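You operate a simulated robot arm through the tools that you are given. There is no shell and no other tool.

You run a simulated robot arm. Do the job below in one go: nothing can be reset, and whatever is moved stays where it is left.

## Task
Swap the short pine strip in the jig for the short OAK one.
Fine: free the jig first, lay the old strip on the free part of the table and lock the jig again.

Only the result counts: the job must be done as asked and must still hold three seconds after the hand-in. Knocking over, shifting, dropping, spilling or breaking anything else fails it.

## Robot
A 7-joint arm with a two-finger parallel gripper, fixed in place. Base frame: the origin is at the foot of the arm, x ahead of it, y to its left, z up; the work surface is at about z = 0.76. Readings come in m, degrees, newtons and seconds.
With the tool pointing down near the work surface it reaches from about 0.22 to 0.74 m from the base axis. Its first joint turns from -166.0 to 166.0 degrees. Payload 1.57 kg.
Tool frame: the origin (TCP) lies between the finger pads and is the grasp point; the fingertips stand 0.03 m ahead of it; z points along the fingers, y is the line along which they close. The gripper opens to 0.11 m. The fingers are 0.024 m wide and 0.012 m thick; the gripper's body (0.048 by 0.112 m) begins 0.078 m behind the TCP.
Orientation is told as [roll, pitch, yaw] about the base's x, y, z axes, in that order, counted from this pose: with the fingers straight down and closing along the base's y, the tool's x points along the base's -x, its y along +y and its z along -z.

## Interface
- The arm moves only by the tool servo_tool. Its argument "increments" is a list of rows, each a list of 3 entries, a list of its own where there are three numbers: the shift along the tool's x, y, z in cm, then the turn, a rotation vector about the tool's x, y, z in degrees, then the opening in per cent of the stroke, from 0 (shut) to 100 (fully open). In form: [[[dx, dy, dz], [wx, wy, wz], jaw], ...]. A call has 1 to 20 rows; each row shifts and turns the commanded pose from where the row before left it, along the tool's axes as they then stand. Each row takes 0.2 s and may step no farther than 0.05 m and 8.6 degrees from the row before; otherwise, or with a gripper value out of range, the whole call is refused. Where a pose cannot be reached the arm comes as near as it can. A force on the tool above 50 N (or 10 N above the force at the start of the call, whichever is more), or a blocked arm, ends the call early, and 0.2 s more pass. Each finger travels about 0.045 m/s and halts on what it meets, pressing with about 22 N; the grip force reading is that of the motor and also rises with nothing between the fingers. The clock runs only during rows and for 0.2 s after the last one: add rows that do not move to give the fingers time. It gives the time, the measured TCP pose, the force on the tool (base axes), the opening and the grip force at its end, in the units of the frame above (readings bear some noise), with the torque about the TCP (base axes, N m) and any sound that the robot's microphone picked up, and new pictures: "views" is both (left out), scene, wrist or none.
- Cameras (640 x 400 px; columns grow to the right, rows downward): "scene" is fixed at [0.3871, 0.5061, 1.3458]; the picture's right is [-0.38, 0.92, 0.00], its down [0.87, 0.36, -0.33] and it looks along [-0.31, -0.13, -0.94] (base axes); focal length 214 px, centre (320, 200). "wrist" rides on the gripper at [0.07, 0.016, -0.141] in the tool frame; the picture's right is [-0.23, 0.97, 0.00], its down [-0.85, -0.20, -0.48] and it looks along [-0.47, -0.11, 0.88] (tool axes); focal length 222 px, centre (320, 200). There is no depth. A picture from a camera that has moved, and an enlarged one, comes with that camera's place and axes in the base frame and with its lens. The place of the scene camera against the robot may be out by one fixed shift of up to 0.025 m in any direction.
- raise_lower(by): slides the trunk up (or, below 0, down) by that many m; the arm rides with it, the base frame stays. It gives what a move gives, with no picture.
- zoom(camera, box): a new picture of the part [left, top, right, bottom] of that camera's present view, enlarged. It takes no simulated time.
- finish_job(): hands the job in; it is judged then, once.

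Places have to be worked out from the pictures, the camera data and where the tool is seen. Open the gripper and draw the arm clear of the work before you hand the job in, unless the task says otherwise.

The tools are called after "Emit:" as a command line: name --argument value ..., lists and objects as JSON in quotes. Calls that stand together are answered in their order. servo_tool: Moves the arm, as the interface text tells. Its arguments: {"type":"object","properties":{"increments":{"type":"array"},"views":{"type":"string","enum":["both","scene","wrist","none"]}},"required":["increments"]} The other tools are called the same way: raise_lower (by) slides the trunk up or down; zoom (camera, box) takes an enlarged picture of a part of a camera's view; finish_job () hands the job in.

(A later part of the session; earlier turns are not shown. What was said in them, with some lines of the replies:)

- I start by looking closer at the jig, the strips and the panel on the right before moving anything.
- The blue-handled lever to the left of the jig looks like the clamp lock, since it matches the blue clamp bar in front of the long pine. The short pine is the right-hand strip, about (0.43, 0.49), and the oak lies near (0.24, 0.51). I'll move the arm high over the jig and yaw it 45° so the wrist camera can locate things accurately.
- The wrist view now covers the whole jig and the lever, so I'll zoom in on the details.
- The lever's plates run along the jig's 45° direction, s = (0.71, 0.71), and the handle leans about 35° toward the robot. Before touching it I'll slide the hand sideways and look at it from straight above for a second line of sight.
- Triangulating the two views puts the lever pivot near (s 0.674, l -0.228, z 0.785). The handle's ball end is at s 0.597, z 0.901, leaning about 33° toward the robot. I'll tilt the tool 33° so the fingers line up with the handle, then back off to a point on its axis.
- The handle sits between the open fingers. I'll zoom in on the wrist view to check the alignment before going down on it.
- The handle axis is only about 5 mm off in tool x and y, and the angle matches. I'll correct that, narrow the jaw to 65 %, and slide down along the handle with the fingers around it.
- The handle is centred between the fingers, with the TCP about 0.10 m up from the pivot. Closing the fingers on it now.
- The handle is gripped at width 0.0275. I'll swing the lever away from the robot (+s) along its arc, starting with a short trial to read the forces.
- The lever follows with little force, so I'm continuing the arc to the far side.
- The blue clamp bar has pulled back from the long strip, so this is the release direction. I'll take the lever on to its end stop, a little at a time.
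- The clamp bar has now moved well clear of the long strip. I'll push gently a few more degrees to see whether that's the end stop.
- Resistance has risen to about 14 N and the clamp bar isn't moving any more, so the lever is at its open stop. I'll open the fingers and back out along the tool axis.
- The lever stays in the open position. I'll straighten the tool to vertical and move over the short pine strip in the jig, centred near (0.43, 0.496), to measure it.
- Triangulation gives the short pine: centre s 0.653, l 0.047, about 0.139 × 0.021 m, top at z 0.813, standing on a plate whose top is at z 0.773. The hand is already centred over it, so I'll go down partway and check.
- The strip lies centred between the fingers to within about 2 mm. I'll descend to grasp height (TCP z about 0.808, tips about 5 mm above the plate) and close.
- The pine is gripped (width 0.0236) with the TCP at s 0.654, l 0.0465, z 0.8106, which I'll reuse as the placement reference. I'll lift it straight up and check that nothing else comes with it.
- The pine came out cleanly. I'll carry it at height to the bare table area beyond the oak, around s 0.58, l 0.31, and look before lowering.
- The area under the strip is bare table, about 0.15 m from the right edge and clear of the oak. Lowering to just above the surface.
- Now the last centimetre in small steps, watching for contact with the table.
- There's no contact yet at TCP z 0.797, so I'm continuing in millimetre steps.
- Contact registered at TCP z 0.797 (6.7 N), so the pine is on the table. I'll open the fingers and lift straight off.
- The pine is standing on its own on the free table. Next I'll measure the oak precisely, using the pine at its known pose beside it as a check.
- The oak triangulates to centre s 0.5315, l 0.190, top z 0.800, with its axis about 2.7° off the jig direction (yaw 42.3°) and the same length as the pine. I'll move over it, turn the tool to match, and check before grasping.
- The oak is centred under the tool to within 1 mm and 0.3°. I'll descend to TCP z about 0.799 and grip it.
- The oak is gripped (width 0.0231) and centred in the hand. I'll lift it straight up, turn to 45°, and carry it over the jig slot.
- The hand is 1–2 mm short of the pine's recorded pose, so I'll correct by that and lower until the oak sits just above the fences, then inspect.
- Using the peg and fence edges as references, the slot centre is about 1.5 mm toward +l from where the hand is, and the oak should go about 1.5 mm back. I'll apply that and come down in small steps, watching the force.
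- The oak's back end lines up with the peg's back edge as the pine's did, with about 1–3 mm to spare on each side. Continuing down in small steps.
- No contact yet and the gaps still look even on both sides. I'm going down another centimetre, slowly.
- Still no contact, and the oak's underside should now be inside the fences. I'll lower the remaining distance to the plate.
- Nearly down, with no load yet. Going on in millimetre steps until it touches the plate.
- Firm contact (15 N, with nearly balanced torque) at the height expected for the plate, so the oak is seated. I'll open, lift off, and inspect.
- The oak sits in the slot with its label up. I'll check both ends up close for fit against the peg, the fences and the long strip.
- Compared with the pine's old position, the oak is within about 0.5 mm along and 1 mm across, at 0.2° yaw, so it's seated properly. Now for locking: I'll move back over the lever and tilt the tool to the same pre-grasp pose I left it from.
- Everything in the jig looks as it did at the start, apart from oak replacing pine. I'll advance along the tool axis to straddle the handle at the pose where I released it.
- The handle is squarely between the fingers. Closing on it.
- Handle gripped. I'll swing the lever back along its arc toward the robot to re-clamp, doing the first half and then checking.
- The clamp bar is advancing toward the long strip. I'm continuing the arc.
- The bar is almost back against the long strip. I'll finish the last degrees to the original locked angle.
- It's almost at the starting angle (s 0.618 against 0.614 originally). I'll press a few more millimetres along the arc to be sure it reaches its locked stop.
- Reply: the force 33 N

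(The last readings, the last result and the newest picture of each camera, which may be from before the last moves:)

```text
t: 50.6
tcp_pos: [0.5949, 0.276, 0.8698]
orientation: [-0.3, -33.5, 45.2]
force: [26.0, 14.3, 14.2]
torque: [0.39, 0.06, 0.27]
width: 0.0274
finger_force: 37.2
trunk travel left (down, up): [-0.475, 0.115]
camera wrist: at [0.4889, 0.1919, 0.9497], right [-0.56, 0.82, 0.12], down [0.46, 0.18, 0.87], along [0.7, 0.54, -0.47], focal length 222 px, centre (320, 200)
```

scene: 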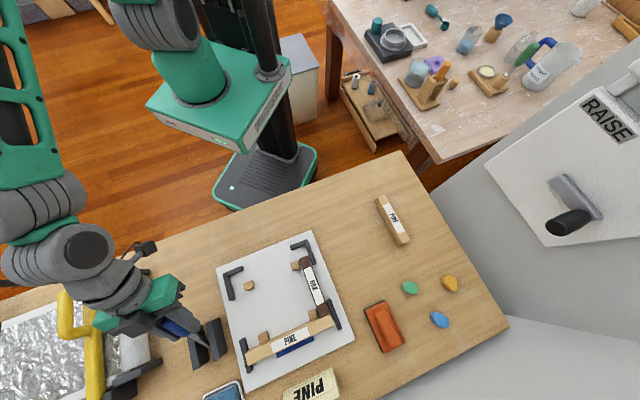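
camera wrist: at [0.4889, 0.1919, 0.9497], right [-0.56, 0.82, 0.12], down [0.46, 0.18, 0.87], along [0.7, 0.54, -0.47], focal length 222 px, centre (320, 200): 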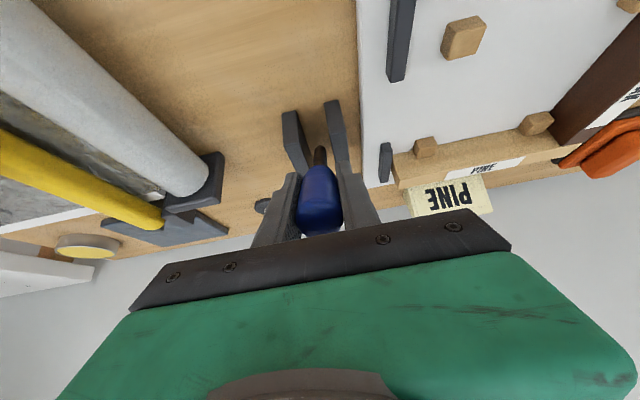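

Force jumped to about 32 N with no further travel, so the lever is against its locked stop. I'll relax the push, open the fingers, and back out along the handle axis.

Emit:
servo_tool --increments '[[[-0.3, 0, 0], [0, 0, 0], 5], [[0, 0, 0], [0, 0, 0], 65], [[0, 0, 0], [0, 0, 0], 65], [[0, 0, 0], [0, 0, 0], 65], [[0, 0, 0], [0, 0, 0], 65], [[0, 0, -2.5], [0, 0, 0], 65], [[0, 0, -4], [0, 0, 0], 65], [[0, 0, -4], [0, 0, 0], 65], [[0, 0, -4], [0, 0, 0], 65], [[0, 0, 0], [0, 0, 0], 65]]' --views "both"

Emit:
zoom --camera "scene" --box '[140, 220, 380, 400]'

Emit:
zoom --camera "wrist" --box '[270, 60, 400, 190]'

```text
t: 52.8
tcp_pos: [0.5346, 0.2189, 0.9897]
orientation: [0.1, -32.9, 45.0]
force: [-0.1, -0.2, 1.4]
torque: [0.0, 0.02, 0.01]
width: 0.0712
finger_force: 0.1
trunk travel left (down, up): [-0.475, 0.115]
camera wrist: at [0.43, 0.1354, 1.0704], right [-0.55, 0.82, 0.12], down [0.46, 0.18, 0.87], along [0.69, 0.54, -0.48], focal length 222 px, centre (320, 200)
```

scene: 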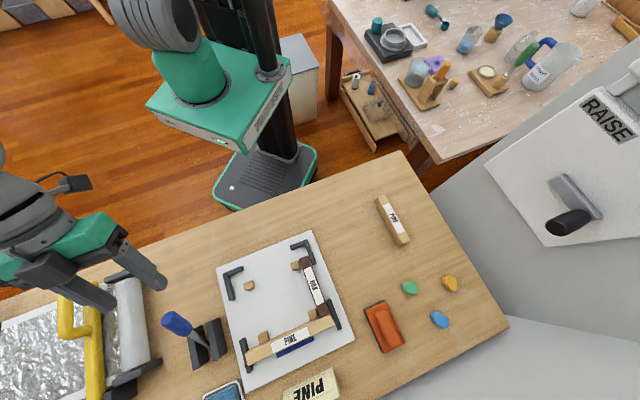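
wrist: 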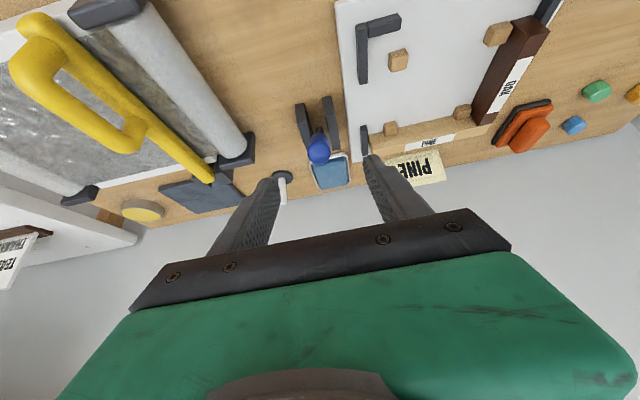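

```text
2.22 times, centred on (260, 310) of scene
camera zoom: at [0.3871, 0.5061, 1.3458], right [-0.38, 0.92, 0.0], down [0.87, 0.36, -0.33], along [-0.31, -0.13, -0.94], focal length 477 px, centre (453, -44)
```

zoom: 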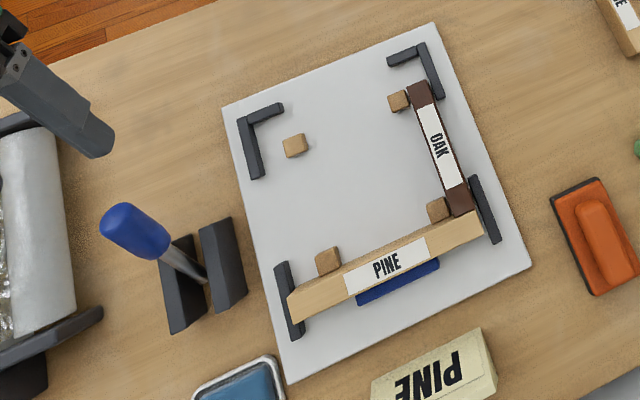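

```text
3.08 times, centred on (335, 125) of wrist
camera zoom: at [0.43, 0.1354, 1.0704], right [-0.55, 0.82, 0.12], down [0.46, 0.18, 0.87], along [0.69, 0.54, -0.48], focal length 684 px, centre (274, 431)
```

zoom: 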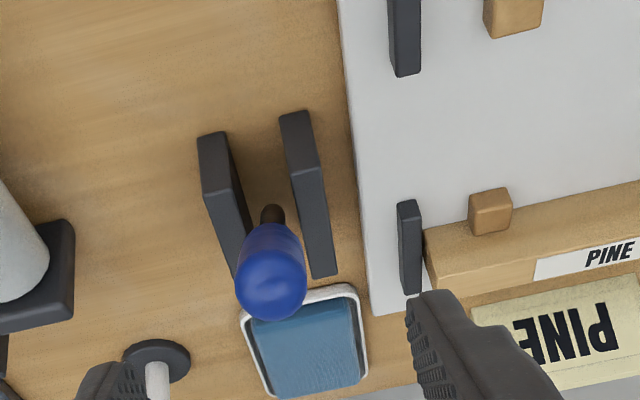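

The lever and clamp bar are back at their starting positions in the picture, and the oak, long pine and everything else look undisturbed. I'll raise the arm well clear and straighten it, then take a last look.

Emit:
servo_tool --increments '[[[-2.5, 0, -3.9], [0, 0, 0], 65], [[-2.5, 0, -3.9], [0, 0, 0], 65], [[0, 0, 0], [0, 8.25, 0], 65], [[0, 0, 0], [0, 8.25, 0], 65], [[0, 0, 0], [0, 8.25, 0], 65], [[0, 0, 0], [0, 8.25, 0], 65], [[4, 0, 0], [0, 0, 0], 65], [[4, 0, 0], [0, 0, 0], 65], [[0, 0, 0], [0, 0, 0], 65], [[0, 0, 0], [0, 0, 0], 65], [[0, 0, 0], [0, 0, 0], 65]]' --views "both"

Emit:
zoom --camera "scene" --box '[200, 180, 440, 400]'

Emit:
zoom --camera "scene" --box '[200, 220, 380, 400]'

```text
t: 55.2
tcp_pos: [0.4818, 0.1639, 1.0828]
orientation: [0.0, 0.0, 45.0]
force: [0.0, -0.7, -0.3]
torque: [0.01, 0.02, 0.01]
width: 0.0715
finger_force: 0.0
trunk travel left (down, up): [-0.475, 0.115]
camera wrist: at [0.4226, 0.125, 1.2239], right [-0.53, 0.85, 0.0], down [0.75, 0.46, 0.48], along [0.41, 0.25, -0.88], focal length 222 px, centre (320, 200)
```

scene: 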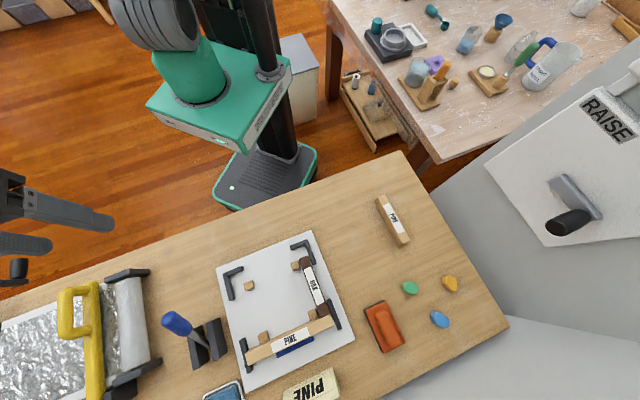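
wrist: 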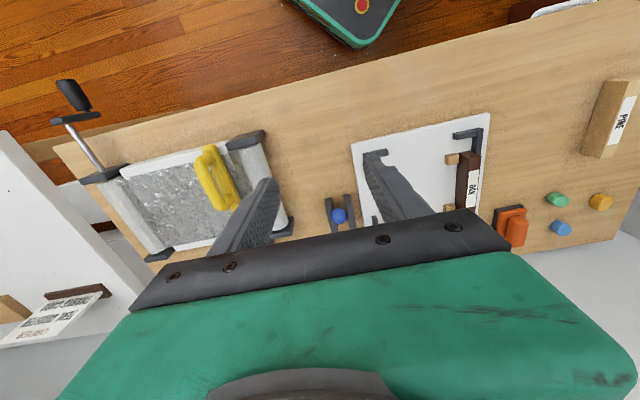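

```text
1.82 times, centred on (320, 290) of scene
camera zoom: at [0.3871, 0.5061, 1.3458], right [-0.38, 0.92, 0.0], down [0.87, 0.36, -0.33], along [-0.31, -0.13, -0.94], focal length 390 px, centre (320, 36)
```

zoom: 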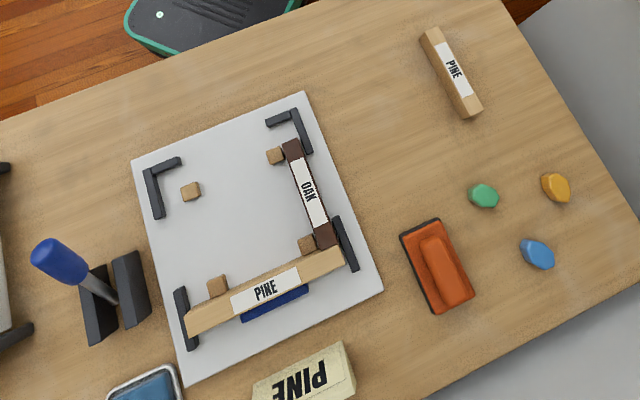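

```text
2.22 times, centred on (290, 310) of scene
camera zoom: at [0.3871, 0.5061, 1.3458], right [-0.38, 0.92, 0.0], down [0.87, 0.36, -0.33], along [-0.31, -0.13, -0.94], focal length 477 px, centre (387, -44)
```

zoom: 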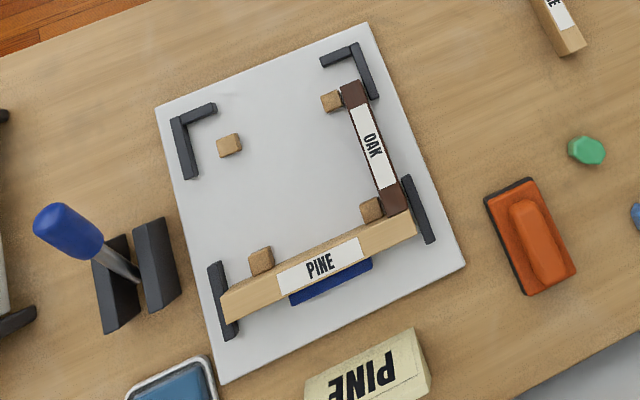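

The last pictures match the starting layout: lever locked at its original angle, clamp bar on the long strip, oak in the slot. The old pine is on the free table and nothing else has moved. The arm is clear and the gripper open, so I'm handing the job in.

Emit:
finish_job

```text
The job is handed in.
```

The short oak strip is now in the jig in place of the short pine, and the jig is locked again. I've handed the job in; no result has come back yet.

- **Freeing the jig:** I swung the blue lever out to its open stop, and the blue clamp bar pulled back from the long pine strip.
- **Old strip:** the short pine is on the bare table to the right of the jig, clear of everything else.
- **New strip:** the oak sits flat on the jig plate, label up. By my measurements it is within about 1 mm and 0.2° of where the pine was.
- **Locking:** I swung the lever back until it stopped moving and resisted with about 32 N. In the final pictures the lever and clamp bar are where they started.

Nothing else on the table looks moved in the final pictures. The gripper is open and the arm is raised clear of the work.
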